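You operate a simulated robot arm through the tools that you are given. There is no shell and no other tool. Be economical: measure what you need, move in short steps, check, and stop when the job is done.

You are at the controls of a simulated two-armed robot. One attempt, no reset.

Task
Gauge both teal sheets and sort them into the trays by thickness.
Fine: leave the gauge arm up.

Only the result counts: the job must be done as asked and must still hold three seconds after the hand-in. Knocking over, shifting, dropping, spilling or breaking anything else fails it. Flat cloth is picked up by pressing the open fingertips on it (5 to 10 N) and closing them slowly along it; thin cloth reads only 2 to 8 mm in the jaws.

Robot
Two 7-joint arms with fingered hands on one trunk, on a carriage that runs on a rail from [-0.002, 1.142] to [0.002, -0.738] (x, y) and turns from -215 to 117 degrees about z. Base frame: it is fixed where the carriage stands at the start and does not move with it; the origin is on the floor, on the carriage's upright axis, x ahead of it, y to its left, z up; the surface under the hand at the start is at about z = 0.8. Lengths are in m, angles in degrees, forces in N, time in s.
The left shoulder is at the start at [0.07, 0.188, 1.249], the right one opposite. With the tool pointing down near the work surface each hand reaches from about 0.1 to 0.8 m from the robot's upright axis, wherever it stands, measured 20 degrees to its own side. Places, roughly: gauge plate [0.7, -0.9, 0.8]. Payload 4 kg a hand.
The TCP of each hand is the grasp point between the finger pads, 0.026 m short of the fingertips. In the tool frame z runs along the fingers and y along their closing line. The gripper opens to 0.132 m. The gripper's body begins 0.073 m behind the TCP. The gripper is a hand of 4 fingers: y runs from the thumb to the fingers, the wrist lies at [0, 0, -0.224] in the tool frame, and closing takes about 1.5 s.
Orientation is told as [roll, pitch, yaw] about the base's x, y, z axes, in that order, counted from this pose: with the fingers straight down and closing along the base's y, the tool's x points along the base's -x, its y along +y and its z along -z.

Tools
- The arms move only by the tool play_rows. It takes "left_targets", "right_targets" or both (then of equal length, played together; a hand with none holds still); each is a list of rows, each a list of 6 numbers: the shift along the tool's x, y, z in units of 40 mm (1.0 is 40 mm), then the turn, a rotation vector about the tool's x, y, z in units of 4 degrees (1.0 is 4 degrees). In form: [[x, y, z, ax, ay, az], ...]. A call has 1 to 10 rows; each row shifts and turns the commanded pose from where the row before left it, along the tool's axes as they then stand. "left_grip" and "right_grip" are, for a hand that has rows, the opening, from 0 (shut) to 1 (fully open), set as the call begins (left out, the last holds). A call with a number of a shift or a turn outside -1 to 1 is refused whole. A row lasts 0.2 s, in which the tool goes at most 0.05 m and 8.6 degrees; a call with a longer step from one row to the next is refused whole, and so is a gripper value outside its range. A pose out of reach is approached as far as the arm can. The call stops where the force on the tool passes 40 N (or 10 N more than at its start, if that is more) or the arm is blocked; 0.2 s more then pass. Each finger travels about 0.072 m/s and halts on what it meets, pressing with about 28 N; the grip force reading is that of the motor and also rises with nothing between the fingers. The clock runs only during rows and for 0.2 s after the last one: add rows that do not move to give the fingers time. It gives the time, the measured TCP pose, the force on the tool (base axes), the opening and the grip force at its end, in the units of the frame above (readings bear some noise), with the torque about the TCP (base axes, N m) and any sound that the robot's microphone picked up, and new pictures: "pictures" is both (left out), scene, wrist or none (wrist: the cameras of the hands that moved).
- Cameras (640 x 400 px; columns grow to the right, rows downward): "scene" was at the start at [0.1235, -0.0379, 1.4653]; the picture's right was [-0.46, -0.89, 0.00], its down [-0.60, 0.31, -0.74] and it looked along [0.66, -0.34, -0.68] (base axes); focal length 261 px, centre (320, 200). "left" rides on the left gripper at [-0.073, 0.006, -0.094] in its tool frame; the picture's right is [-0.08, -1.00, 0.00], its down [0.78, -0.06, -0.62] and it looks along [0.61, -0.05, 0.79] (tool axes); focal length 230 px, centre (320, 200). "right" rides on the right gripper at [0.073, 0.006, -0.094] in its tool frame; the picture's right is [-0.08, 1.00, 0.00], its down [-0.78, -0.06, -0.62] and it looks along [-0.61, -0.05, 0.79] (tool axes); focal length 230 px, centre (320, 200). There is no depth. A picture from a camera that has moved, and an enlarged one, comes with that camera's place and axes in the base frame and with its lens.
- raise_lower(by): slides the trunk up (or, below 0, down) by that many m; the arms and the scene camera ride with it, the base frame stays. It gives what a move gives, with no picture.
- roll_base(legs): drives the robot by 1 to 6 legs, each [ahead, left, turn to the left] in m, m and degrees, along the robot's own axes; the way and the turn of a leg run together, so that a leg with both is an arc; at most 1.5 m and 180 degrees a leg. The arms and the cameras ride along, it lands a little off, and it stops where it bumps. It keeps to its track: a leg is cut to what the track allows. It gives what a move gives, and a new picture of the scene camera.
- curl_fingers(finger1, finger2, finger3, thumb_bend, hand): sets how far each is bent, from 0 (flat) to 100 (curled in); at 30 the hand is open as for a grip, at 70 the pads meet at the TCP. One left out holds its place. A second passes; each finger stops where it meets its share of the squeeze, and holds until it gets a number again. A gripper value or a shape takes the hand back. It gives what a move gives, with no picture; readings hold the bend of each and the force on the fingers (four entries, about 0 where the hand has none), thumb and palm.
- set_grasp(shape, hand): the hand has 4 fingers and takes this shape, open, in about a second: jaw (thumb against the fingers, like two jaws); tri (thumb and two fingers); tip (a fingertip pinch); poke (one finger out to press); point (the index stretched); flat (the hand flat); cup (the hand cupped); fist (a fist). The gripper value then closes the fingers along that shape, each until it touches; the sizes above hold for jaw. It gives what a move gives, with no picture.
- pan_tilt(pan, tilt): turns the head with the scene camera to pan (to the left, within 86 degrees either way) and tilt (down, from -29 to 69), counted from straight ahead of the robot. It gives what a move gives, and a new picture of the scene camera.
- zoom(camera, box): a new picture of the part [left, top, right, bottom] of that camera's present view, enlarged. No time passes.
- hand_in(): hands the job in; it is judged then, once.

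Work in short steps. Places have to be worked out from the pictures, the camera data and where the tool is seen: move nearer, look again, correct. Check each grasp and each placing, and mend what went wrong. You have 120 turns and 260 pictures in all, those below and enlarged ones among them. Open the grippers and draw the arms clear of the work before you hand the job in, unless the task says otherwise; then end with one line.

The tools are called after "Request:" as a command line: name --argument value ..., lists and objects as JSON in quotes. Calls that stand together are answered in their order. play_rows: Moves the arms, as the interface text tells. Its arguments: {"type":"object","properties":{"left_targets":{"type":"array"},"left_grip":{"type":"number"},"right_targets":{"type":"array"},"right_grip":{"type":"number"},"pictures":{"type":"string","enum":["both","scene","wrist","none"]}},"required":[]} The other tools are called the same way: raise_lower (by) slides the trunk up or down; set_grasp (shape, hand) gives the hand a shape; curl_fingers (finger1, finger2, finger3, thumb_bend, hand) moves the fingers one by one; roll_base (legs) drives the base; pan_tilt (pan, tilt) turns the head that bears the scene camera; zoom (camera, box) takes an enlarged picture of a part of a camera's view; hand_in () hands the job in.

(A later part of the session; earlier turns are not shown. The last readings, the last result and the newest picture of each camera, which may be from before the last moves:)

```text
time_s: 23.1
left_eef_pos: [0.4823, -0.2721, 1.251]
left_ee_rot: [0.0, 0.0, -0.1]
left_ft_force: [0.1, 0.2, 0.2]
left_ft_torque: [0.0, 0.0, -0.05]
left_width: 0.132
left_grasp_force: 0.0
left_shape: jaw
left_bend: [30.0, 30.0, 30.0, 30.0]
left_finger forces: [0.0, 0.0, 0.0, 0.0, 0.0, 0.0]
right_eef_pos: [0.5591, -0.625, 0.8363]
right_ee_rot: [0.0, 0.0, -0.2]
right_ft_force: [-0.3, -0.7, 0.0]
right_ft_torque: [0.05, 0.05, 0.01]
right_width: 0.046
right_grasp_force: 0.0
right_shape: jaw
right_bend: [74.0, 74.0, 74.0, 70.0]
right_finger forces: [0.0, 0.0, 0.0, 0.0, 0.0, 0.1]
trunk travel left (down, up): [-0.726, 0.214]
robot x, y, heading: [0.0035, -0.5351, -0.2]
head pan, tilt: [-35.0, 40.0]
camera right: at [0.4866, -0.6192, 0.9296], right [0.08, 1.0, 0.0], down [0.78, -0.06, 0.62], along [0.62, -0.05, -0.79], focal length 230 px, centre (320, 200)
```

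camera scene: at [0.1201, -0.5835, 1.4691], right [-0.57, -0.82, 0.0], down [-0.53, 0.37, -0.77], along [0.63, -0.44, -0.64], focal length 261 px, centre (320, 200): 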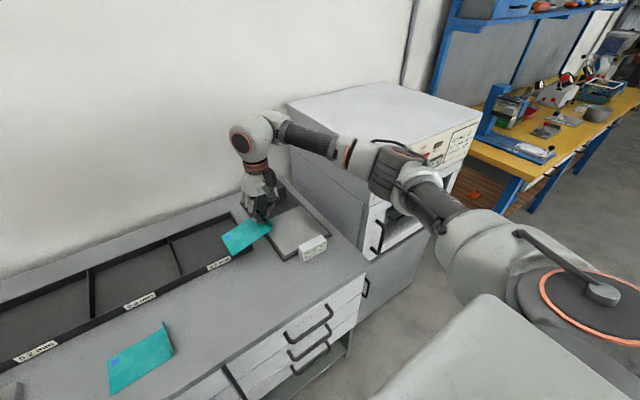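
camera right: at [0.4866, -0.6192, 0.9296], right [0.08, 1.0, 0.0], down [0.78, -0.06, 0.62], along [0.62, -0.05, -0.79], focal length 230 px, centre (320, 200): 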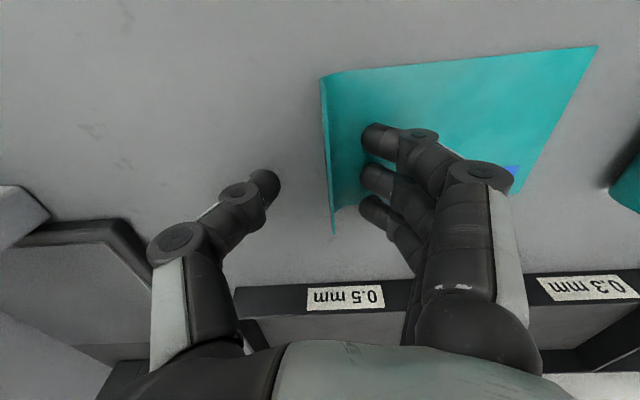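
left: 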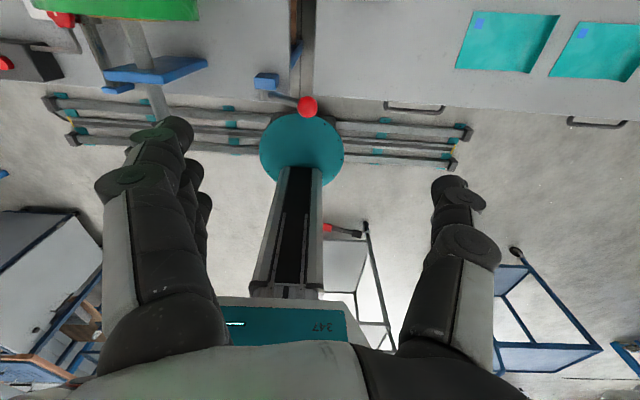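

Released. I'll raise the right hand and draw it back towards the robot's right side.

Request:
play_rows --right_targets '[[0, 0, -0.6, 0, 0, 0], [0, 0, -1, 0, 0, 0], [0, 0, -1, 0, 0, 0], [0, 0, -1, 0, 0, 0], [0, 0, -1, 0, 0, 0], [0, 0, -1, 0, 0, 0]]' --pictures "none"

Request:
play_rows --right_targets '[[1, -0.6, 0, 0, 0, 0], [1, -0.6, 0, 0, 0, 0], [1, -0.6, 0, 0, 0, 0], [1, -0.6, 0, 0, 0, 0], [1, -0.6, 0, 0, 0, 0], [1, -0.6, 0, 0, 0, 0], [0, 0, 0, 0, 0, 0]]' --pictures "scene"

```text
time_s: 24.5
left_eef_pos: [0.481, -0.2724, 1.25]
left_ee_rot: [0.1, 0.0, 0.1]
left_ft_force: [0.2, -0.9, 0.7]
left_ft_torque: [-0.01, -0.02, 0.0]
left_width: 0.1318
left_grasp_force: 0.0
left_shape: jaw
left_bend: [30.0, 30.0, 30.0, 30.0]
left_finger forces: [0.0, 0.0, 0.0, 0.0, 0.0, 0.0]
right_eef_pos: [0.559, -0.6236, 1.0621]
right_ee_rot: [0.0, -0.1, -0.1]
right_ft_force: [0.2, -0.3, -1.0]
right_ft_torque: [0.01, 0.01, 0.02]
right_width: 0.0457
right_grasp_force: 0.0
right_shape: jaw
right_bend: [74.0, 74.0, 74.0, 70.0]
right_finger forces: [0.0, 0.0, 0.0, 0.0, 0.0, 0.0]
trunk travel left (down, up): [-0.726, 0.214]
robot x, y, heading: [0.002, -0.5338, -0.2]
head pan, tilt: [-35.0, 40.0]
```

```text
time_s: 26.1
left_eef_pos: [0.4838, -0.2716, 1.2507]
left_ee_rot: [0.0, 0.0, 0.0]
left_ft_force: [0.0, 0.2, -0.3]
left_ft_torque: [-0.02, -0.02, -0.02]
left_width: 0.132
left_grasp_force: 0.0
left_shape: jaw
left_bend: [30.0, 30.0, 30.0, 30.0]
left_finger forces: [0.1, 0.1, 0.0, 0.0, 0.0, 0.0]
right_eef_pos: [0.3177, -0.7681, 1.0611]
right_ee_rot: [0.1, 0.0, -0.1]
right_ft_force: [-0.2, 0.3, -0.5]
right_ft_torque: [0.0, 0.03, 0.01]
right_width: 0.0453
right_grasp_force: 0.1
right_shape: jaw
right_bend: [74.0, 74.0, 74.0, 70.0]
right_finger forces: [0.1, 0.0, 0.0, 0.0, 0.1, 0.1]
trunk travel left (down, up): [-0.726, 0.214]
robot x, y, heading: [-0.0006, -0.5376, 0.2]
head pan, tilt: [-35.0, 40.0]
camera scene: at [0.1212, -0.5837, 1.469], right [-0.57, -0.82, 0.0], down [-0.53, 0.37, -0.77], along [0.63, -0.44, -0.64], focal length 261 px, centre (320, 200)
```

scene: 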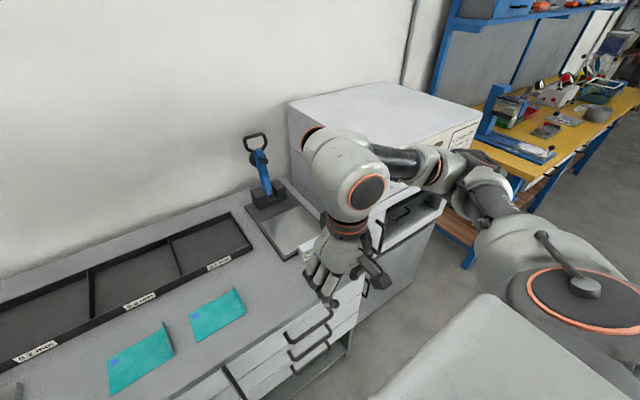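

Both sheets lie as before. Now drive to y≈-0.68 and turn right 40°, so the left arm faces the gauge.

Request:
roll_base --legs '[[0, -0.14, 0], [0, 0, -40]]'

Request:
pan_tilt --pan 5 --tilt 42

Request:
zoom --camera "left" --box '[0, 0, 640, 400]'

```text
time_s: 29.3
left_eef_pos: [0.5397, -0.7821, 1.2505]
left_ee_rot: [0.1, 0.0, -39.9]
left_ft_force: [0.3, -0.1, -0.1]
left_ft_torque: [0.0, -0.01, -0.01]
left_width: 0.1317
left_grasp_force: 0.1
left_shape: jaw
left_bend: [30.0, 30.0, 30.0, 30.0]
left_finger forces: [0.0, 0.0, 0.0, 0.1, 0.0, 0.0]
right_eef_pos: [0.0961, -1.0578, 1.0603]
right_ee_rot: [0.0, 0.1, -39.9]
right_ft_force: [-0.4, 0.2, -0.5]
right_ft_torque: [-0.03, 0.0, 0.0]
right_width: 0.0455
right_grasp_force: 0.0
right_shape: jaw
right_bend: [74.0, 74.0, 74.0, 70.0]
right_finger forces: [0.1, 0.0, 0.1, 0.0, 0.1, 0.1]
trunk travel left (down, up): [-0.726, 0.214]
robot x, y, heading: [-0.0014, -0.6776, -40.2]
head pan, tilt: [-35.0, 40.0]
camera scene: at [0.0614, -0.7898, 1.4691], right [-0.97, -0.26, 0.0], down [-0.17, 0.62, -0.77], along [0.2, -0.74, -0.64], focal length 261 px, centre (320, 200)
```

scene: 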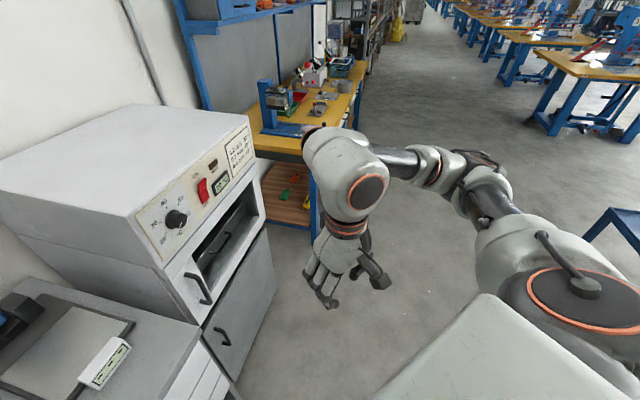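

```text
time_s: 30.4
left_eef_pos: [0.5392, -0.7817, 1.2494]
left_ee_rot: [0.0, 0.0, -39.9]
left_ft_force: [0.1, -0.4, 0.1]
left_ft_torque: [-0.01, 0.01, 0.02]
left_width: 0.1318
left_grasp_force: 0.0
left_shape: jaw
left_bend: [30.0, 30.0, 30.0, 30.0]
left_finger forces: [0.0, 0.0, 0.1, 0.0, 0.0, 0.1]
right_eef_pos: [0.0948, -1.0583, 1.0613]
right_ee_rot: [0.1, 0.0, -39.8]
right_ft_force: [-0.3, -0.4, 0.1]
right_ft_torque: [0.03, 0.0, 0.04]
right_width: 0.0457
right_grasp_force: 0.0
right_shape: jaw
right_bend: [74.0, 74.0, 74.0, 70.0]
right_finger forces: [0.1, 0.0, 0.1, 0.0, 0.1, 0.0]
trunk travel left (down, up): [-0.726, 0.214]
robot x, y, heading: [0.0046, -0.6777, -40.3]
head pan, tilt: [5.0, 42.0]
camera scene: at [0.1078, -0.7557, 1.4662], right [-0.57, -0.82, 0.0], down [-0.55, 0.38, -0.74], along [0.61, -0.43, -0.67], focal length 261 px, centre (320, 200)
```

scene: 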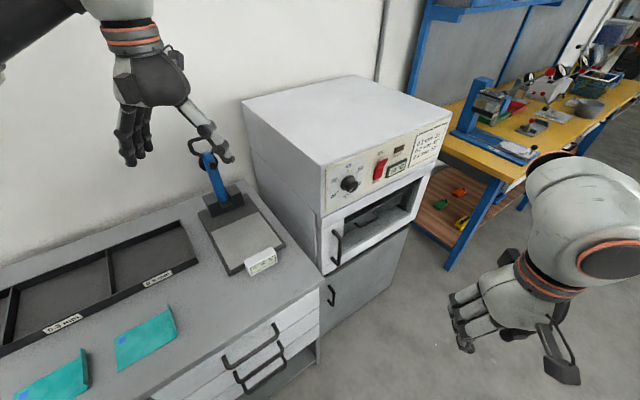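

```text
1.00 times, centred on (320, 200) of left (not enlarged: the box is as wide or as high as the picture)
camera zoom: at [0.601, -0.8236, 1.3434], right [-0.58, -0.81, 0.0], down [-0.64, 0.46, 0.62], along [-0.5, 0.36, -0.79], focal length 230 px, centre (320, 200)
```

zoom: 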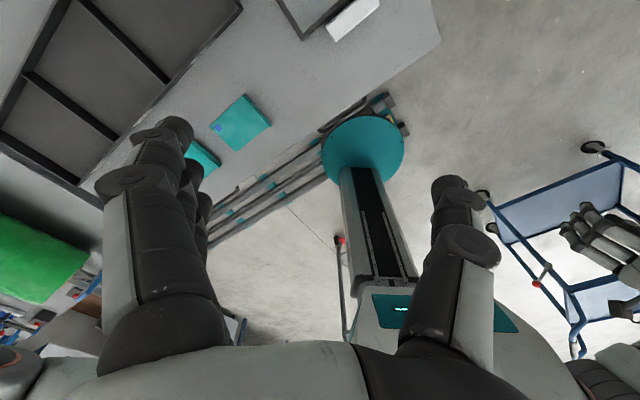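

Now the left hand is free to work. First I'll turn it 40° back, so that its fingers close along y.

Request:
play_rows --left_targets '[[0, 0, 0, 0, 0, -1], [0, 0, 0, 0, 0, -1], [0, 0, 0, 0, 0, -1], [0, 0, 0, 0, 0, -1], [0, 0, 0, 0, 0, -1], [0, 0, 0, 0, 0, -1], [0, 0, 0, 0, 0, -1], [0, 0, 0, 0, 0, -1], [0, 0, 0, 0, 0, -1], [0, 0, 0, 0, 0, -1]]' --pictures "none"

Request:
pan_tilt --pan 20 --tilt 45

```text
time_s: 32.5
left_eef_pos: [0.5403, -0.7817, 1.252]
left_ee_rot: [0.0, 0.0, 0.2]
left_ft_force: [-0.3, -0.3, -0.4]
left_ft_torque: [-0.02, 0.03, -0.02]
left_width: 0.1319
left_grasp_force: 0.0
left_shape: jaw
left_bend: [30.0, 30.0, 30.0, 30.0]
left_finger forces: [0.0, 0.1, 0.1, 0.1, 0.0, 0.0]
right_eef_pos: [0.0948, -1.0582, 1.0603]
right_ee_rot: [0.0, 0.1, -40.0]
right_ft_force: [0.3, -0.2, 0.8]
right_ft_torque: [0.02, -0.02, 0.0]
right_width: 0.0455
right_grasp_force: 0.1
right_shape: jaw
right_bend: [74.0, 74.0, 74.0, 70.0]
right_finger forces: [0.0, 0.1, 0.1, 0.1, 0.1, 0.0]
trunk travel left (down, up): [-0.726, 0.214]
robot x, y, heading: [-0.0002, -0.6773, -40.0]
head pan, tilt: [5.0, 42.0]
```

```text
time_s: 33.3
left_eef_pos: [0.5392, -0.7825, 1.2511]
left_ee_rot: [0.0, 0.0, 0.1]
left_ft_force: [0.0, 0.0, 0.6]
left_ft_torque: [-0.02, 0.0, -0.02]
left_width: 0.132
left_grasp_force: 0.0
left_shape: jaw
left_bend: [30.0, 30.0, 30.0, 30.0]
left_finger forces: [0.0, 0.0, 0.0, 0.0, 0.0, 0.0]
right_eef_pos: [0.0955, -1.0573, 1.0609]
right_ee_rot: [0.1, 0.0, -39.9]
right_ft_force: [0.3, -0.5, -0.1]
right_ft_torque: [-0.01, 0.01, -0.03]
right_width: 0.0453
right_grasp_force: 0.1
right_shape: jaw
right_bend: [74.0, 74.0, 74.0, 70.0]
right_finger forces: [0.1, 0.0, 0.0, 0.0, 0.1, 0.0]
trunk travel left (down, up): [-0.726, 0.214]
robot x, y, heading: [-0.0019, -0.6768, -40.0]
head pan, tilt: [20.0, 45.0]
camera scene: at [0.1157, -0.7356, 1.4618], right [-0.34, -0.94, 0.0], down [-0.66, 0.24, -0.71], along [0.66, -0.24, -0.71], focal length 261 px, centre (320, 200)
```

scene: 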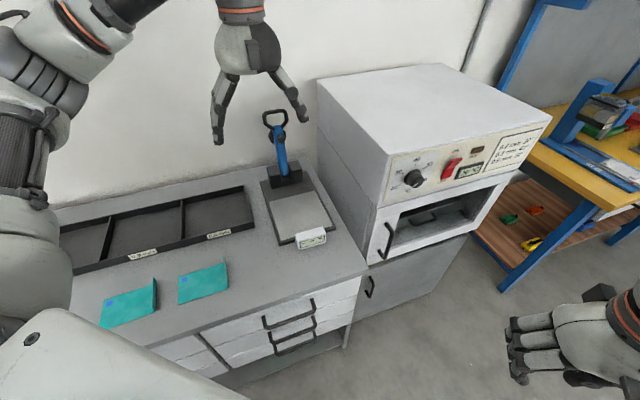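

Moving the left hand above sheet A's lip at about [0.56, -0.626], down to z≈0.92.

Request:
play_rows --left_targets '[[-0.07, 0.49, 0.9, 0, 0, 0], [-0.07, 0.49, 0.9, 0, 0, 0], [-0.07, 0.49, 0.9, 0, 0, 0], [-0.07, 0.49, 0.9, 0, 0, 0], [-0.07, 0.49, 0.9, 0, 0, 0], [-0.07, 0.49, 0.9, 0, 0, 0], [-0.07, 0.49, 0.9, 0, 0, 0], [-0.07, 0.49, 0.9, 0, 0, 0], [0, 0, 0.9, 0, 0, 0], [0, 0, 0, 0, 0, 0]]'

Request:
zoom --camera "scene" --box '[120, 200, 300, 340]'

```text
time_s: 35.5
left_eef_pos: [0.5611, -0.6235, 0.9258]
left_ee_rot: [0.0, 0.0, 0.2]
left_ft_force: [-0.1, -0.3, 0.8]
left_ft_torque: [-0.01, -0.03, -0.01]
left_width: 0.1321
left_grasp_force: 0.0
left_shape: jaw
left_bend: [30.0, 30.0, 30.0, 30.0]
left_finger forces: [0.0, 0.0, 0.0, 0.1, 0.1, 0.1]
right_eef_pos: [0.0949, -1.0576, 1.0614]
right_ee_rot: [0.1, -0.1, -39.9]
right_ft_force: [0.3, 0.1, 0.2]
right_ft_torque: [0.01, 0.01, -0.02]
right_width: 0.0458
right_grasp_force: 0.0
right_shape: jaw
right_bend: [74.0, 74.0, 74.0, 70.0]
right_finger forces: [0.0, 0.1, 0.0, 0.0, 0.1, 0.0]
trunk travel left (down, up): [-0.726, 0.214]
robot x, y, heading: [-0.0007, -0.6766, -39.8]
head pan, tilt: [20.0, 45.0]
camera scene: at [0.1151, -0.7355, 1.4619], right [-0.34, -0.94, 0.0], down [-0.66, 0.24, -0.71], along [0.66, -0.24, -0.71], focal length 261 px, centre (320, 200)
camera left: at [0.6358, -0.6181, 1.0196], right [0.08, -1.0, 0.0], down [-0.79, -0.06, 0.62], along [-0.61, -0.05, -0.79], focal length 230 px, centre (320, 200)
```

scene: 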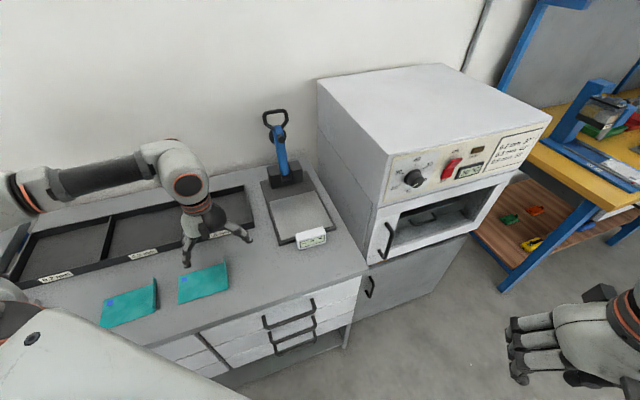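
left: 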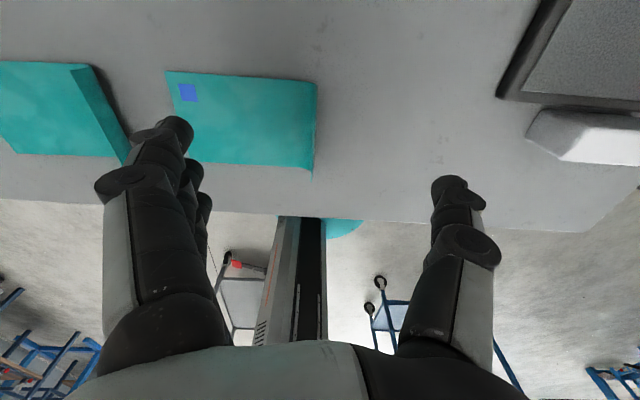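

```text
2.86 times, centred on (210, 270) of scene
camera zoom: at [0.1151, -0.7355, 1.4619], right [-0.34, -0.94, 0.0], down [-0.66, 0.24, -0.71], along [0.66, -0.24, -0.71], focal length 746 px, centre (634, 0)
```

zoom: 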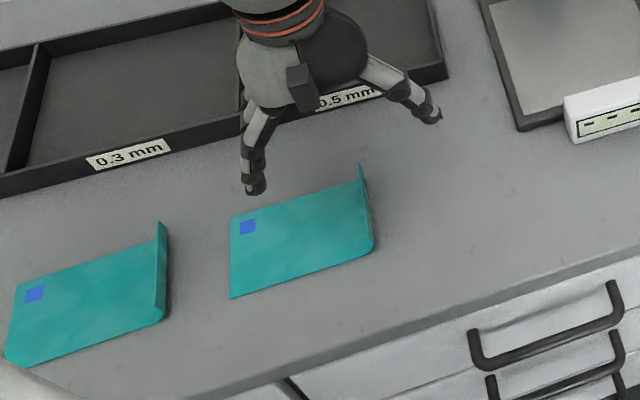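

Lip at y≈-0.62, x centre 0.55. I'll go down to z≈0.835 with the opening narrowed.

Request:
play_rows --left_targets '[[0.27, 0.07, 0, 0, 0, 0], [0, 0, 0, 0, 0, 0], [0, 0, 0.7, 0, 0, 0], [0, 0, 0.7, 0, 0, 0], [0, 0, 0.7, 0, 0, 0], [0, 0, 0.15, 0, 0, 0], [0, 0, 0, 0, 0, 0]]' --left_grip 0.35 --pictures "wrist"

```text
time_s: 37.1
left_eef_pos: [0.552, -0.6211, 0.8366]
left_ee_rot: [0.0, 0.0, 0.1]
left_ft_force: [-0.3, -0.7, 1.1]
left_ft_torque: [-0.01, 0.03, -0.01]
left_width: 0.0465
left_grasp_force: 0.1
left_shape: jaw
left_bend: [73.0, 73.0, 73.0, 70.0]
left_finger forces: [0.1, 0.0, 0.1, 0.0, 0.0, 0.0]
right_eef_pos: [0.0949, -1.0576, 1.0607]
right_ee_rot: [0.1, 0.0, -39.9]
right_ft_force: [0.0, -0.9, 0.4]
right_ft_torque: [-0.02, 0.0, 0.0]
right_width: 0.0458
right_grasp_force: 0.1
right_shape: jaw
right_bend: [74.0, 74.0, 74.0, 70.0]
right_finger forces: [0.0, 0.0, 0.0, 0.0, 0.0, 0.0]
trunk travel left (down, up): [-0.726, 0.214]
robot x, y, heading: [0.0032, -0.6744, -39.9]
head pan, tilt: [20.0, 45.0]
camera left: at [0.6258, -0.6154, 0.9292], right [0.08, -1.0, 0.0], down [-0.78, -0.06, 0.62], along [-0.62, -0.05, -0.79], focal length 230 px, centre (320, 200)
```

left: 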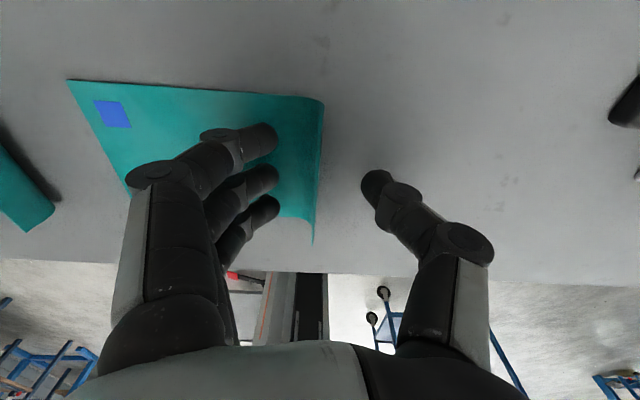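

The lip sits midway between fingertips at table level. Closing now.

Request:
play_rows --left_targets '[[0, 0, 0.05, 0, 0, 0], [0, 0, 0, 0, 0, 0], [0, 0, 0, 0, 0, 0], [0, 0, 0, 0, 0, 0], [0, 0, 0, 0, 0, 0], [0, 0, 0, 0, 0, 0]]' --left_grip 0 --pictures "wrist"

```text
time_s: 38.5
left_eef_pos: [0.5508, -0.6218, 0.8343]
left_ee_rot: [0.1, 0.0, 0.1]
left_ft_force: [0.8, 0.8, 4.0]
left_ft_torque: [0.13, 0.06, -0.04]
left_width: 0.0005
left_grasp_force: 28.3
left_shape: jaw
left_bend: [72.0, 70.0, 70.0, 70.0]
left_finger forces: [6.6, 9.5, 9.8, 0.1, 24.1, 0.1]
right_eef_pos: [0.0944, -1.0584, 1.0597]
right_ee_rot: [0.0, 0.0, -39.9]
right_ft_force: [0.4, -0.1, 0.4]
right_ft_torque: [0.01, 0.05, -0.01]
right_width: 0.0457
right_grasp_force: 0.1
right_shape: jaw
right_bend: [74.0, 74.0, 74.0, 70.0]
right_finger forces: [0.0, 0.1, 0.0, 0.0, 0.1, 0.1]
trunk travel left (down, up): [-0.726, 0.214]
robot x, y, heading: [-0.0002, -0.6731, -40.2]
head pan, tilt: [20.0, 45.0]
camera left: at [0.6255, -0.6155, 0.9274], right [0.08, -1.0, 0.0], down [-0.78, -0.06, 0.62], along [-0.61, -0.05, -0.79], focal length 230 px, centre (320, 200)
```

left: 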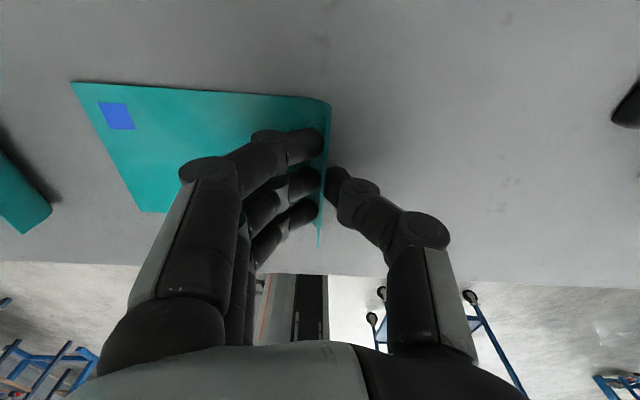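

Width reads 0.5 mm, though the lip looks pinched. A small lift will tell.

Request:
play_rows --left_targets '[[0, 0, -0.4, 0, 0, 0], [0, 0, -0.6, 0, 0, 0], [0, 0, -0.6, 0, 0, 0], [0, 0, -0.6, 0, 0, 0], [0, 0, 0, 0, 0, 0]]' --pictures "wrist"

```text
time_s: 39.7
left_eef_pos: [0.5506, -0.6217, 0.9216]
left_ee_rot: [-0.1, 0.0, 0.1]
left_ft_force: [0.6, 0.0, -0.2]
left_ft_torque: [-0.02, 0.0, 0.04]
left_width: 0.0004
left_grasp_force: 28.5
left_shape: jaw
left_bend: [72.0, 70.0, 70.0, 71.0]
left_finger forces: [7.9, 8.4, 8.3, 0.0, 24.6, 0.0]
right_eef_pos: [0.0958, -1.0586, 1.0603]
right_ee_rot: [0.0, -0.1, -39.9]
right_ft_force: [-0.3, 0.5, -0.6]
right_ft_torque: [0.0, 0.01, -0.01]
right_width: 0.0456
right_grasp_force: 0.1
right_shape: jaw
right_bend: [74.0, 74.0, 74.0, 70.0]
right_finger forces: [0.0, 0.0, 0.0, 0.0, 0.1, 0.0]
trunk travel left (down, up): [-0.726, 0.214]
robot x, y, heading: [0.0012, -0.6774, -40.3]
head pan, tilt: [20.0, 45.0]
camera left: at [0.6261, -0.6156, 1.0153], right [0.08, -1.0, 0.0], down [-0.78, -0.06, 0.62], along [-0.61, -0.05, -0.79], focal length 230 px, centre (320, 200)
```

left: 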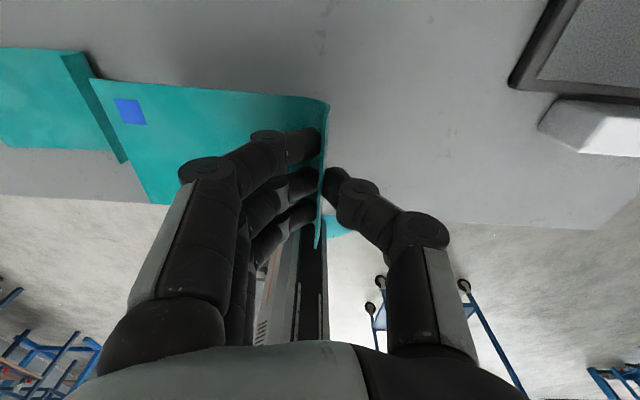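

The sheet is held. Carrying it over the plate to about [0.715, -0.92, 0.975].

Request:
play_rows --left_targets '[[-0.46, -0.83, -0.15, 0, 0, 0], [-0.46, -0.83, -0.15, 0, 0, 0], [-0.46, -0.83, -0.15, 0, 0, 0], [-0.46, -0.83, -0.15, 0, 0, 0], [-0.46, -0.83, -0.15, 0, 0, 0], [-0.46, -0.83, -0.15, 0, 0, 0], [-0.46, -0.83, -0.15, 0, 0, 0], [-0.46, -0.83, -0.15, 0, 0, 0], [-0.3, -0.5, 0, 0, 0, 0], [0, 0, 0, 0, 0, 0]]'

Request:
zoom --camera "scene" --box '[200, 100, 400, 270]'

```text
time_s: 41.9
left_eef_pos: [0.7121, -0.9073, 0.97]
left_ee_rot: [0.0, 0.1, 0.1]
left_ft_force: [-0.2, 0.6, -0.1]
left_ft_torque: [-0.02, -0.01, -0.05]
left_width: 0.0005
left_grasp_force: 28.2
left_shape: jaw
left_bend: [72.0, 70.0, 70.0, 71.0]
left_finger forces: [7.8, 8.5, 8.3, 0.1, 24.7, 0.0]
right_eef_pos: [0.0944, -1.0577, 1.0612]
right_ee_rot: [0.0, -0.1, -39.9]
right_ft_force: [-0.5, 0.4, -0.1]
right_ft_torque: [0.02, 0.03, -0.02]
right_width: 0.0457
right_grasp_force: 0.0
right_shape: jaw
right_bend: [74.0, 74.0, 74.0, 70.0]
right_finger forces: [0.0, 0.1, 0.0, 0.0, 0.0, 0.0]
trunk travel left (down, up): [-0.726, 0.214]
robot x, y, heading: [0.0039, -0.6741, -40.0]
head pan, tilt: [20.0, 45.0]
camera scene: at [0.1158, -0.7348, 1.4619], right [-0.34, -0.94, 0.0], down [-0.66, 0.24, -0.71], along [0.66, -0.24, -0.71], focal length 261 px, centre (320, 200)
camera left: at [0.7854, -0.9005, 1.0635], right [0.08, -1.0, 0.0], down [-0.78, -0.06, 0.62], along [-0.61, -0.05, -0.79], focal length 230 px, centre (320, 200)
```

scene: 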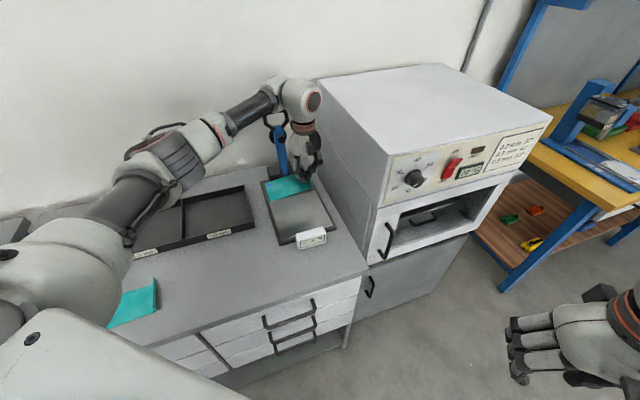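
left: 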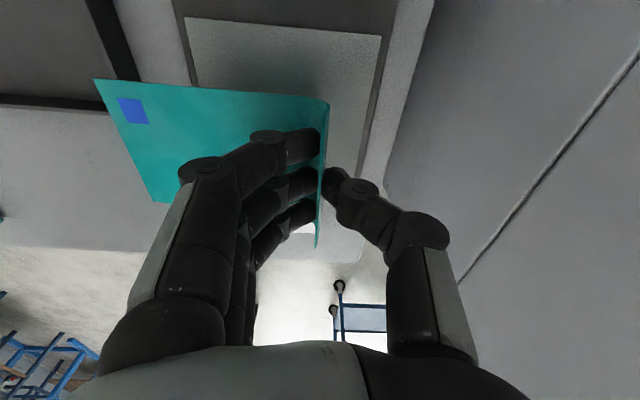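

```text
2.35 times, centred on (300, 185) of scene
camera zoom: at [0.1158, -0.7348, 1.4619], right [-0.34, -0.94, 0.0], down [-0.66, 0.24, -0.71], along [0.66, -0.24, -0.71], focal length 615 px, centre (367, 235)
```

zoom: 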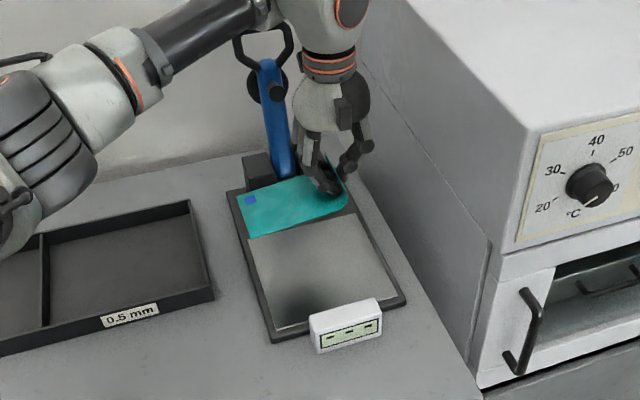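

Plate spans y -0.956…-0.786 and reaches to x 0.777, so the sheet sits well over it. Lowering towards the plate.

Request:
play_rows --left_targets '[[0, 0, 0.7, 0, 0, 0], [0, 0, 0.7, 0, 0, 0], [0, 0, 0.7, 0, 0, 0], [0, 0, 0.5, 0, 0, 0], [0, 0, 0.25, 0, 0, 0], [0, 0, 0, 0, 0, 0]]' --pictures "wrist"

```text
time_s: 43.3
left_eef_pos: [0.7093, -0.9077, 0.8563]
left_ee_rot: [0.0, -0.1, 0.1]
left_ft_force: [0.5, -1.2, 1.3]
left_ft_torque: [0.17, 0.04, 0.0]
left_width: 0.0005
left_grasp_force: 27.7
left_shape: jaw
left_bend: [72.0, 70.0, 70.0, 70.0]
left_finger forces: [6.9, 12.5, 9.1, 0.0, 26.1, 0.0]
right_eef_pos: [0.095, -1.0575, 1.0612]
right_ee_rot: [0.0, 0.0, -39.8]
right_ft_force: [-0.3, 0.5, -0.1]
right_ft_torque: [0.0, 0.01, -0.01]
right_width: 0.0458
right_grasp_force: 0.2
right_shape: jaw
right_bend: [74.0, 74.0, 74.0, 70.0]
right_finger forces: [0.1, 0.0, 0.0, 0.0, 0.1, 0.0]
trunk travel left (down, up): [-0.726, 0.214]
robot x, y, heading: [0.0005, -0.6752, -40.0]
head pan, tilt: [20.0, 45.0]
camera left: at [0.7847, -0.9015, 0.9489], right [0.08, -1.0, 0.0], down [-0.78, -0.06, 0.62], along [-0.61, -0.05, -0.79], focal length 230 px, centre (320, 200)
```

left: 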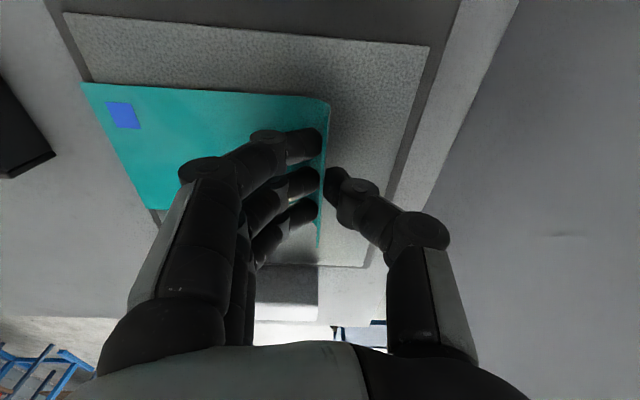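

The far edge is just touching. Lowering the last centimetre gently.

Request:
play_rows --left_targets '[[0, 0, 0.12, 0, 0, 0], [0, 0, 0.1, 0, 0, 0], [0, 0, 0, 0, 0, 0]]' --pictures "none"

```text
time_s: 44.1
left_eef_pos: [0.7093, -0.9069, 0.8515]
left_ee_rot: [-0.2, -0.2, 0.1]
left_ft_force: [7.1, 0.2, 26.6]
left_ft_torque: [0.4, 0.05, -0.13]
left_width: 0.0007
left_grasp_force: 28.0
left_shape: jaw
left_bend: [72.0, 71.0, 71.0, 70.0]
left_finger forces: [7.8, 17.5, 18.3, 0.0, 30.8, 0.1]
right_eef_pos: [0.0928, -1.0566, 1.0612]
right_ee_rot: [-0.1, -0.3, -39.9]
right_ft_force: [0.7, 0.1, -0.3]
right_ft_torque: [0.03, -0.02, 0.0]
right_width: 0.0457
right_grasp_force: 0.0
right_shape: jaw
right_bend: [74.0, 74.0, 74.0, 70.0]
right_finger forces: [0.1, 0.1, 0.0, 0.0, 0.0, 0.0]
trunk travel left (down, up): [-0.726, 0.214]
robot x, y, heading: [0.0027, -0.6787, -40.1]
head pan, tilt: [20.0, 45.0]
```

The plate stands higher, so fingertips are pressing at 27 N. I'll back off 3 mm and open to release.

Request:
play_rows --left_targets '[[0, 0, -0.08, 0, 0, 0], [0, 0, 0, 0, 0, 0]]' --pictures "none"

Request:
play_rows --left_targets '[[0, 0, 0, 0, 0, 0], [0, 0, 0, 0, 0, 0], [0, 0, 0, 0, 0, 0]]' --left_grip 0.25 --pictures "wrist"

```text
time_s: 44.7
left_eef_pos: [0.7089, -0.9073, 0.8518]
left_ee_rot: [0.0, 0.0, 0.1]
left_ft_force: [4.5, -1.4, 14.9]
left_ft_torque: [0.26, 0.01, 0.01]
left_width: 0.0007
left_grasp_force: 27.1
left_shape: jaw
left_bend: [72.0, 71.0, 71.0, 70.0]
left_finger forces: [8.2, 13.9, 12.0, 0.1, 29.2, 0.0]
right_eef_pos: [0.0938, -1.0567, 1.0619]
right_ee_rot: [0.0, -0.1, -40.0]
right_ft_force: [-0.3, 0.0, -0.1]
right_ft_torque: [0.02, -0.01, -0.01]
right_width: 0.0456
right_grasp_force: 0.2
right_shape: jaw
right_bend: [74.0, 74.0, 74.0, 70.0]
right_finger forces: [0.0, 0.0, 0.0, 0.0, 0.0, 0.1]
trunk travel left (down, up): [-0.726, 0.214]
robot x, y, heading: [0.0041, -0.6744, -40.2]
head pan, tilt: [20.0, 45.0]
```

```text
time_s: 45.5
left_eef_pos: [0.7107, -0.9076, 0.85]
left_ee_rot: [0.1, 0.0, 0.1]
left_ft_force: [0.6, 0.5, 0.2]
left_ft_torque: [-0.01, -0.01, -0.01]
left_width: 0.0325
left_grasp_force: 0.1
left_shape: jaw
left_bend: [73.0, 73.0, 73.0, 70.0]
left_finger forces: [0.0, 0.1, 0.0, 0.0, 0.0, 0.0]
right_eef_pos: [0.0955, -1.0572, 1.0615]
right_ee_rot: [0.0, 0.0, -39.9]
right_ft_force: [-0.7, 0.0, -0.8]
right_ft_torque: [-0.03, -0.02, 0.03]
right_width: 0.0458
right_grasp_force: 0.0
right_shape: jaw
right_bend: [74.0, 74.0, 74.0, 70.0]
right_finger forces: [0.0, 0.1, 0.0, 0.1, 0.1, 0.0]
trunk travel left (down, up): [-0.726, 0.214]
robot x, y, heading: [0.0023, -0.6777, -40.1]
head pan, tilt: [20.0, 45.0]
camera left: at [0.7848, -0.901, 0.9434], right [0.08, -1.0, 0.0], down [-0.78, -0.06, 0.62], along [-0.62, -0.05, -0.79], focal length 230 px, centre (320, 200)
```

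left: 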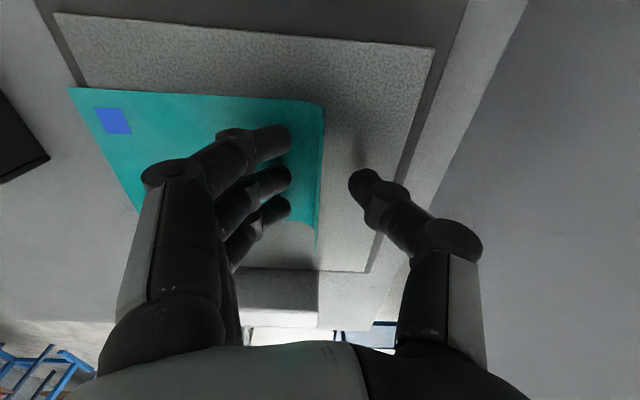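

Released cleanly. To leave room for fingers around the lowered loop, I'll re-grip and slide the sheet 20 mm further in x.

Request:
play_rows --left_targets '[[0, 0, 0.02, 0, 0, 0], [0, 0, 0, 0, 0, 0], [0, 0, 0, 0, 0, 0], [0, 0, 0, 0, 0, 0], [0, 0, 0, 0, 0, 0]]' --left_grip 0 --pictures "none"

Request:
play_rows --left_targets '[[0, 0, -0.25, 0, 0, 0], [-0.25, -0.1, 0, 0, 0, 0], [-0.25, -0.1, 0, 0, 0, 0], [0, 0, 0.2, 0, 0, 0], [0, 0, 0, 0, 0, 0]]' --pictures "none"

Request:
play_rows --left_targets '[[0, 0, 0, 0, 0, 0], [0, 0, 0, 0, 0, 0], [0, 0, 0, 0, 0, 0]]' --left_grip 0.25 --pictures "wrist"

```text
time_s: 46.7
left_eef_pos: [0.7108, -0.9069, 0.8501]
left_ee_rot: [-0.1, 0.0, 0.1]
left_ft_force: [2.0, -0.3, 6.1]
left_ft_torque: [0.2, 0.02, -0.06]
left_width: 0.0019
left_grasp_force: 28.0
left_shape: jaw
left_bend: [72.0, 71.0, 71.0, 70.0]
left_finger forces: [6.3, 10.4, 10.7, 0.0, 23.4, 0.0]
right_eef_pos: [0.0952, -1.0575, 1.0603]
right_ee_rot: [0.1, -0.2, -40.0]
right_ft_force: [0.9, 0.4, 0.1]
right_ft_torque: [0.0, 0.0, -0.02]
right_width: 0.0454
right_grasp_force: 0.0
right_shape: jaw
right_bend: [74.0, 74.0, 74.0, 70.0]
right_finger forces: [0.0, 0.1, 0.0, 0.1, 0.0, 0.1]
trunk travel left (down, up): [-0.726, 0.214]
robot x, y, heading: [0.0008, -0.6786, -40.1]
head pan, tilt: [20.0, 45.0]
```

```text
time_s: 47.9
left_eef_pos: [0.731, -0.9149, 0.8526]
left_ee_rot: [-0.1, 0.0, 0.1]
left_ft_force: [0.4, -0.2, 1.8]
left_ft_torque: [0.2, 0.09, 0.01]
left_width: 0.0015
left_grasp_force: 28.0
left_shape: jaw
left_bend: [72.0, 71.0, 71.0, 70.0]
left_finger forces: [7.3, 10.1, 10.4, 0.0, 25.2, 0.0]
right_eef_pos: [0.0962, -1.0582, 1.0614]
right_ee_rot: [0.0, 0.0, -39.9]
right_ft_force: [-0.5, 0.1, 0.9]
right_ft_torque: [0.02, 0.03, 0.02]
right_width: 0.0456
right_grasp_force: 0.0
right_shape: jaw
right_bend: [74.0, 74.0, 74.0, 70.0]
right_finger forces: [0.0, 0.0, 0.1, 0.0, 0.0, 0.0]
trunk travel left (down, up): [-0.726, 0.214]
robot x, y, heading: [0.0, -0.6771, -40.0]
head pan, tilt: [20.0, 45.0]
```

```text
time_s: 48.7
left_eef_pos: [0.7313, -0.9148, 0.8517]
left_ee_rot: [0.0, 0.0, 0.1]
left_ft_force: [0.3, -0.4, -0.2]
left_ft_torque: [-0.02, 0.03, 0.01]
left_width: 0.0322
left_grasp_force: 0.0
left_shape: jaw
left_bend: [73.0, 73.0, 73.0, 70.0]
left_finger forces: [0.1, 0.1, 0.0, 0.0, 0.0, 0.1]
right_eef_pos: [0.0956, -1.0577, 1.0611]
right_ee_rot: [0.1, 0.0, -39.9]
right_ft_force: [0.6, -0.3, 1.3]
right_ft_torque: [-0.02, 0.03, 0.0]
right_width: 0.0456
right_grasp_force: 0.0
right_shape: jaw
right_bend: [74.0, 74.0, 74.0, 70.0]
right_finger forces: [0.1, 0.0, 0.1, 0.0, 0.0, 0.1]
trunk travel left (down, up): [-0.726, 0.214]
robot x, y, heading: [-0.0006, -0.6733, -39.8]
head pan, tilt: [20.0, 45.0]
camera left: at [0.8055, -0.9089, 0.945], right [0.08, -1.0, 0.0], down [-0.78, -0.06, 0.62], along [-0.61, -0.05, -0.79], focal length 230 px, centre (320, 200)
```

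left: 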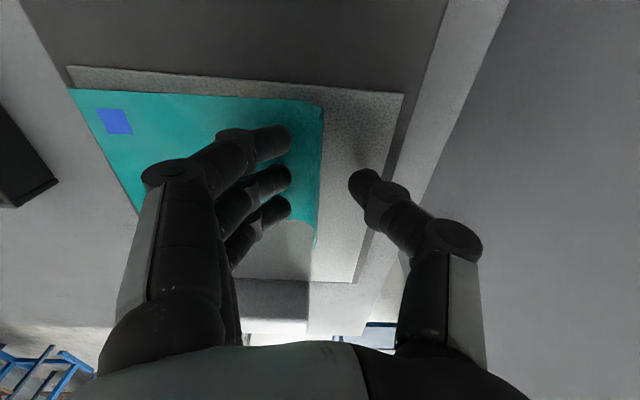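

The sheet now lies at x≈0.685–0.775. I'll lift the hand clear and draw it back before approaching the lever.

Request:
play_rows --left_targets '[[0, 0, -0.5, 0, 0, 0], [0, 0, -0.8, 0, 0, 0], [0, 0, -1, 0, 0, 0], [0.6, 0.2, -1, 0, 0, 0], [0.6, 0.2, -1, 0, 0, 0], [0.6, 0.2, -1, 0, 0, 0], [0.6, 0.2, -1, 0, 0, 0], [0.6, 0.2, 0, 0, 0, 0], [0, 0, 0, 0, 0, 0]]' --left_grip 0.3 --pictures "scene"

Request:
zoom --camera "scene" --box '[230, 90, 360, 260]'

```text
time_s: 50.7
left_eef_pos: [0.6099, -0.8755, 1.1043]
left_ee_rot: [0.0, 0.0, 0.1]
left_ft_force: [0.0, -0.9, 0.5]
left_ft_torque: [-0.04, -0.02, 0.01]
left_width: 0.0393
left_grasp_force: 0.2
left_shape: jaw
left_bend: [73.0, 73.0, 73.0, 70.0]
left_finger forces: [0.0, 0.0, 0.0, 0.0, 0.0, 0.0]
right_eef_pos: [0.0951, -1.0587, 1.0606]
right_ee_rot: [0.0, 0.0, -39.7]
right_ft_force: [0.2, 0.0, 0.3]
right_ft_torque: [0.01, -0.02, 0.03]
right_width: 0.0457
right_grasp_force: 0.0
right_shape: jaw
right_bend: [74.0, 74.0, 74.0, 70.0]
right_finger forces: [0.1, 0.0, 0.0, 0.0, 0.0, 0.0]
trunk travel left (down, up): [-0.726, 0.214]
robot x, y, heading: [0.0015, -0.6755, -40.2]
head pan, tilt: [20.0, 45.0]
camera scene: at [0.1159, -0.7357, 1.4618], right [-0.34, -0.94, 0.0], down [-0.66, 0.24, -0.71], along [0.66, -0.24, -0.71], focal length 261 px, centre (320, 200)
```

scene: 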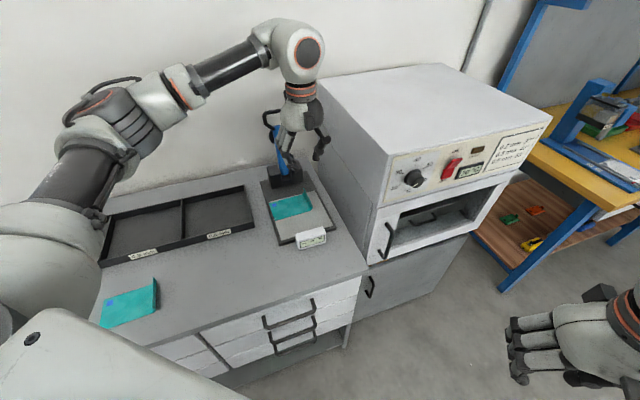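

```text
2.35 times, centred on (295, 175) of scene
camera zoom: at [0.1159, -0.7357, 1.4618], right [-0.34, -0.94, 0.0], down [-0.66, 0.24, -0.71], along [0.66, -0.24, -0.71], focal length 615 px, centre (379, 259)
```

zoom: 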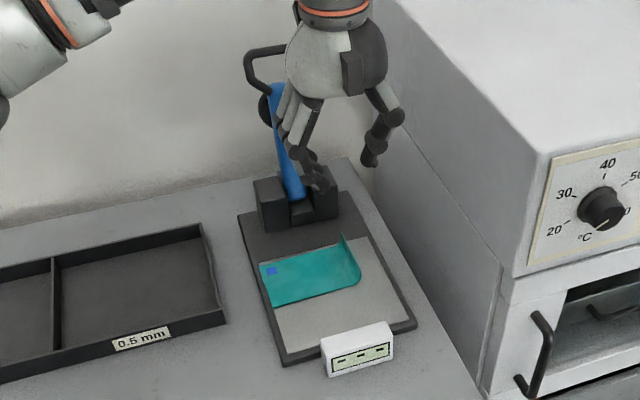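

Sheet and gauge look right. Pitching the hand 40° so its fingers point forward and down, opening fully.

Request:
play_rows --left_targets '[[0, 0, 0, 0, -1, 0], [0, 0, 0, 0, -1, 0], [0, 0, 0, 0, -1, 0], [0, 0, 0, 0, -1, 0], [0, 0, 0, 0, -1, 0], [0, 0, 0, 0, -1, 0], [0, 0, 0, 0, -1, 0], [0, 0, 0, 0, -1, 0], [0, 0, 0, 0, -1, 0], [0, 0, 0, 0, -1, 0]]' --left_grip 1 --pictures "both"

```text
time_s: 52.9
left_eef_pos: [0.6105, -0.8768, 1.1046]
left_ee_rot: [0.0, -40.1, 0.0]
left_ft_force: [0.1, -0.9, 0.4]
left_ft_torque: [0.02, 0.02, 0.01]
left_width: 0.132
left_grasp_force: 0.0
left_shape: jaw
left_bend: [30.0, 30.0, 30.0, 30.0]
left_finger forces: [0.0, 0.0, 0.1, 0.1, 0.0, 0.0]
right_eef_pos: [0.0947, -1.0578, 1.0605]
right_ee_rot: [0.0, 0.0, -39.8]
right_ft_force: [0.5, -0.1, 0.3]
right_ft_torque: [0.03, 0.01, -0.01]
right_width: 0.0456
right_grasp_force: 0.0
right_shape: jaw
right_bend: [74.0, 74.0, 74.0, 70.0]
right_finger forces: [0.1, 0.0, 0.1, 0.0, 0.0, 0.0]
trunk travel left (down, up): [-0.726, 0.214]
robot x, y, heading: [0.0028, -0.6734, -39.8]
head pan, tilt: [20.0, 45.0]
camera scene: at [0.1155, -0.7358, 1.4619], right [-0.34, -0.94, 0.0], down [-0.66, 0.24, -0.71], along [0.66, -0.24, -0.71], focal length 261 px, centre (320, 200)
camera left: at [0.6075, -0.8697, 1.2225], right [0.06, -1.0, 0.05], down [-1.0, -0.06, -0.03], along [0.04, -0.05, -1.0], focal length 230 px, centre (320, 200)
```

scene: 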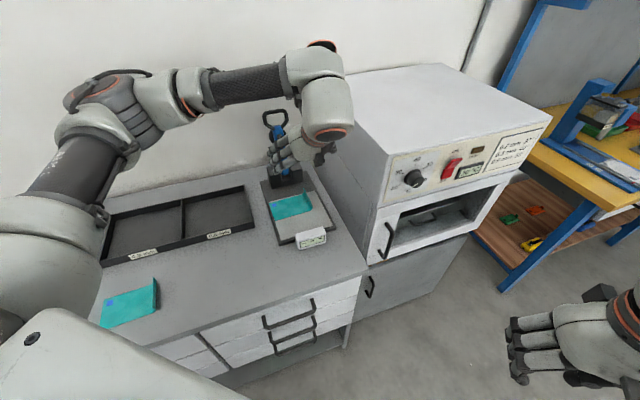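
left: 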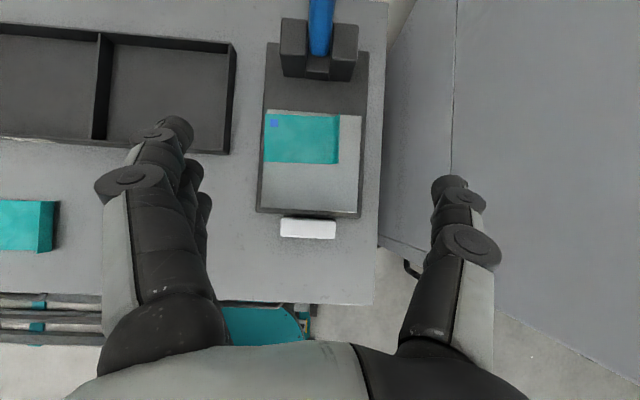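

From above, the arm base centres at y≈-0.875. Moving to a point in front of and above the loop.

Request:
play_rows --left_targets '[[-0.9, 0.02, 0.3, 0, 0, 0], [-0.9, 0.02, 0.3, 0, 0, 0], [-0.9, 0.02, 0.3, 0, 0, 0], [-0.9, 0.02, 0.3, 0, 0, 0], [0, 0, 0, 0, 0, 0]]' --pictures "both"

Request:
zoom --camera "scene" --box '[230, 30, 380, 220]'

```text
time_s: 54.1
left_eef_pos: [0.7516, -0.8732, 1.1585]
left_ee_rot: [0.0, -40.0, 0.2]
left_ft_force: [0.0, 0.0, -0.1]
left_ft_torque: [0.02, -0.03, 0.01]
left_width: 0.1318
left_grasp_force: 0.0
left_shape: jaw
left_bend: [30.0, 30.0, 30.0, 30.0]
left_finger forces: [0.0, 0.0, 0.1, 0.0, 0.0, 0.1]
right_eef_pos: [0.0959, -1.0572, 1.0614]
right_ee_rot: [0.1, 0.1, -39.9]
right_ft_force: [-0.9, -0.5, -0.1]
right_ft_torque: [0.02, 0.04, 0.01]
right_width: 0.0458
right_grasp_force: 0.1
right_shape: jaw
right_bend: [74.0, 74.0, 74.0, 70.0]
right_finger forces: [0.0, 0.1, 0.0, 0.1, 0.1, 0.0]
trunk travel left (down, up): [-0.726, 0.214]
robot x, y, heading: [0.0024, -0.6712, -40.0]
head pan, tilt: [20.0, 45.0]
camera scene: at [0.1153, -0.7357, 1.4619], right [-0.34, -0.94, 0.0], down [-0.66, 0.24, -0.71], along [0.66, -0.24, -0.71], focal length 261 px, centre (320, 200)
camera left: at [0.749, -0.8669, 1.2771], right [0.06, -1.0, 0.05], down [-1.0, -0.06, -0.03], along [0.04, -0.05, -1.0], focal length 230 px, centre (320, 200)
```

scene: 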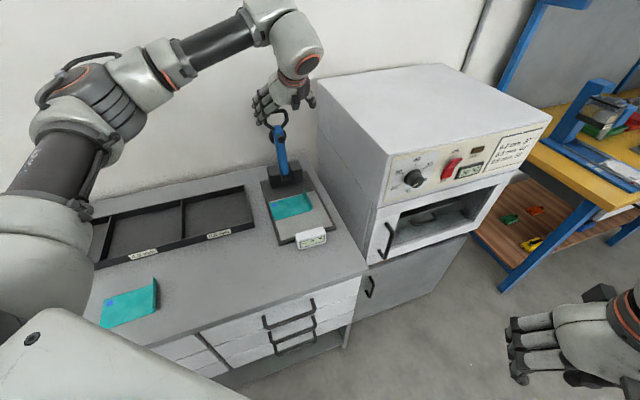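
left: 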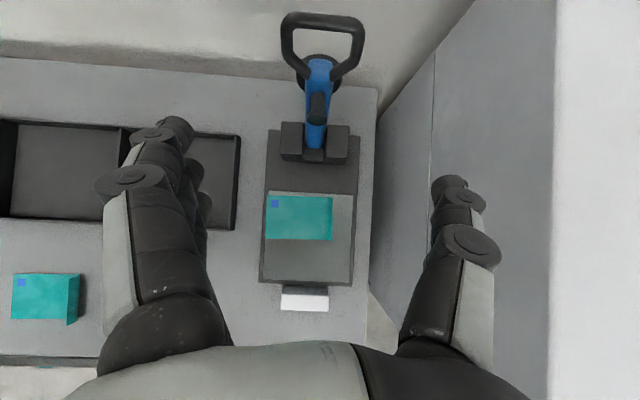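

```text
2.11 times, centred on (305, 125) of scene
camera zoom: at [0.1153, -0.7357, 1.4619], right [-0.34, -0.94, 0.0], down [-0.66, 0.24, -0.71], along [0.66, -0.24, -0.71], focal length 550 px, centre (352, 358)
```

zoom: 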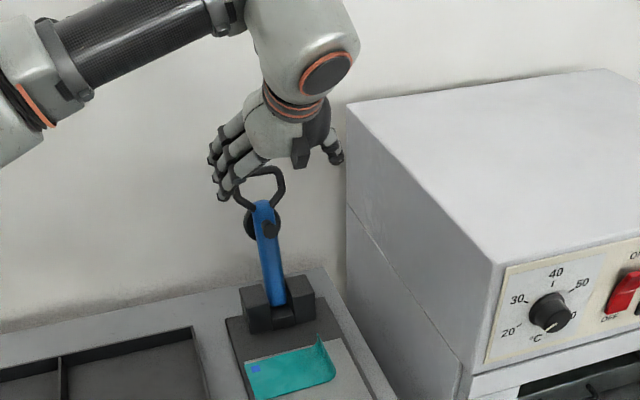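

Clear view: loop middle near [0.905, -0.871, 1.05], about 65 mm wide. Moving in along the fingers so the loop's sides come between thumb and fingers.

Request:
play_rows --left_targets '[[-0.55, 0.02, 0.5, 0, 0, 0], [-0.55, 0.02, 0.5, 0, 0, 0], [0, 0, 0.8, 0, 0, 0], [0, 0, 0.8, 0, 0, 0], [0, 0, 0.8, 0, 0, 0], [0, 0, 0, 0, 0, 0]]' --pictures "wrist"

Request:
zoom --camera "scene" --box '[230, 30, 380, 220]'

```text
time_s: 55.5
left_eef_pos: [0.8729, -0.8705, 1.085]
left_ee_rot: [-0.1, -40.0, 0.1]
left_ft_force: [-1.1, 0.3, 1.1]
left_ft_torque: [0.01, -0.01, -0.02]
left_width: 0.1319
left_grasp_force: 0.0
left_shape: jaw
left_bend: [30.0, 30.0, 30.0, 30.0]
left_finger forces: [0.1, 0.1, 0.0, 0.0, 0.0, 0.0]
right_eef_pos: [0.0947, -1.0574, 1.0621]
right_ee_rot: [0.0, 0.0, -40.0]
right_ft_force: [-0.3, 0.6, 0.1]
right_ft_torque: [0.02, 0.02, 0.01]
right_width: 0.0458
right_grasp_force: 0.0
right_shape: jaw
right_bend: [74.0, 74.0, 74.0, 70.0]
right_finger forces: [0.1, 0.0, 0.1, 0.0, 0.0, 0.0]
trunk travel left (down, up): [-0.726, 0.214]
robot x, y, heading: [0.0001, -0.675, -40.0]
head pan, tilt: [20.0, 45.0]
camera left: at [0.8704, -0.8647, 1.2021], right [0.06, -1.0, 0.05], down [-1.0, -0.06, -0.03], along [0.04, -0.05, -1.0], focal length 230 px, centre (320, 200)
```

left: 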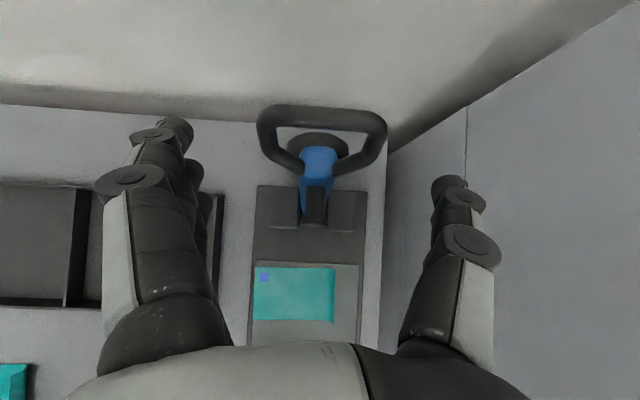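

```text
2.11 times, centred on (305, 125) of scene
camera zoom: at [0.1152, -0.7354, 1.4619], right [-0.34, -0.94, 0.0], down [-0.66, 0.24, -0.71], along [0.66, -0.24, -0.71], focal length 550 px, centre (352, 358)
```

zoom: 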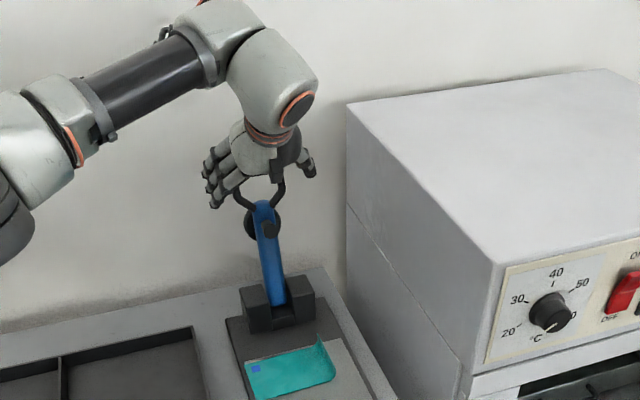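

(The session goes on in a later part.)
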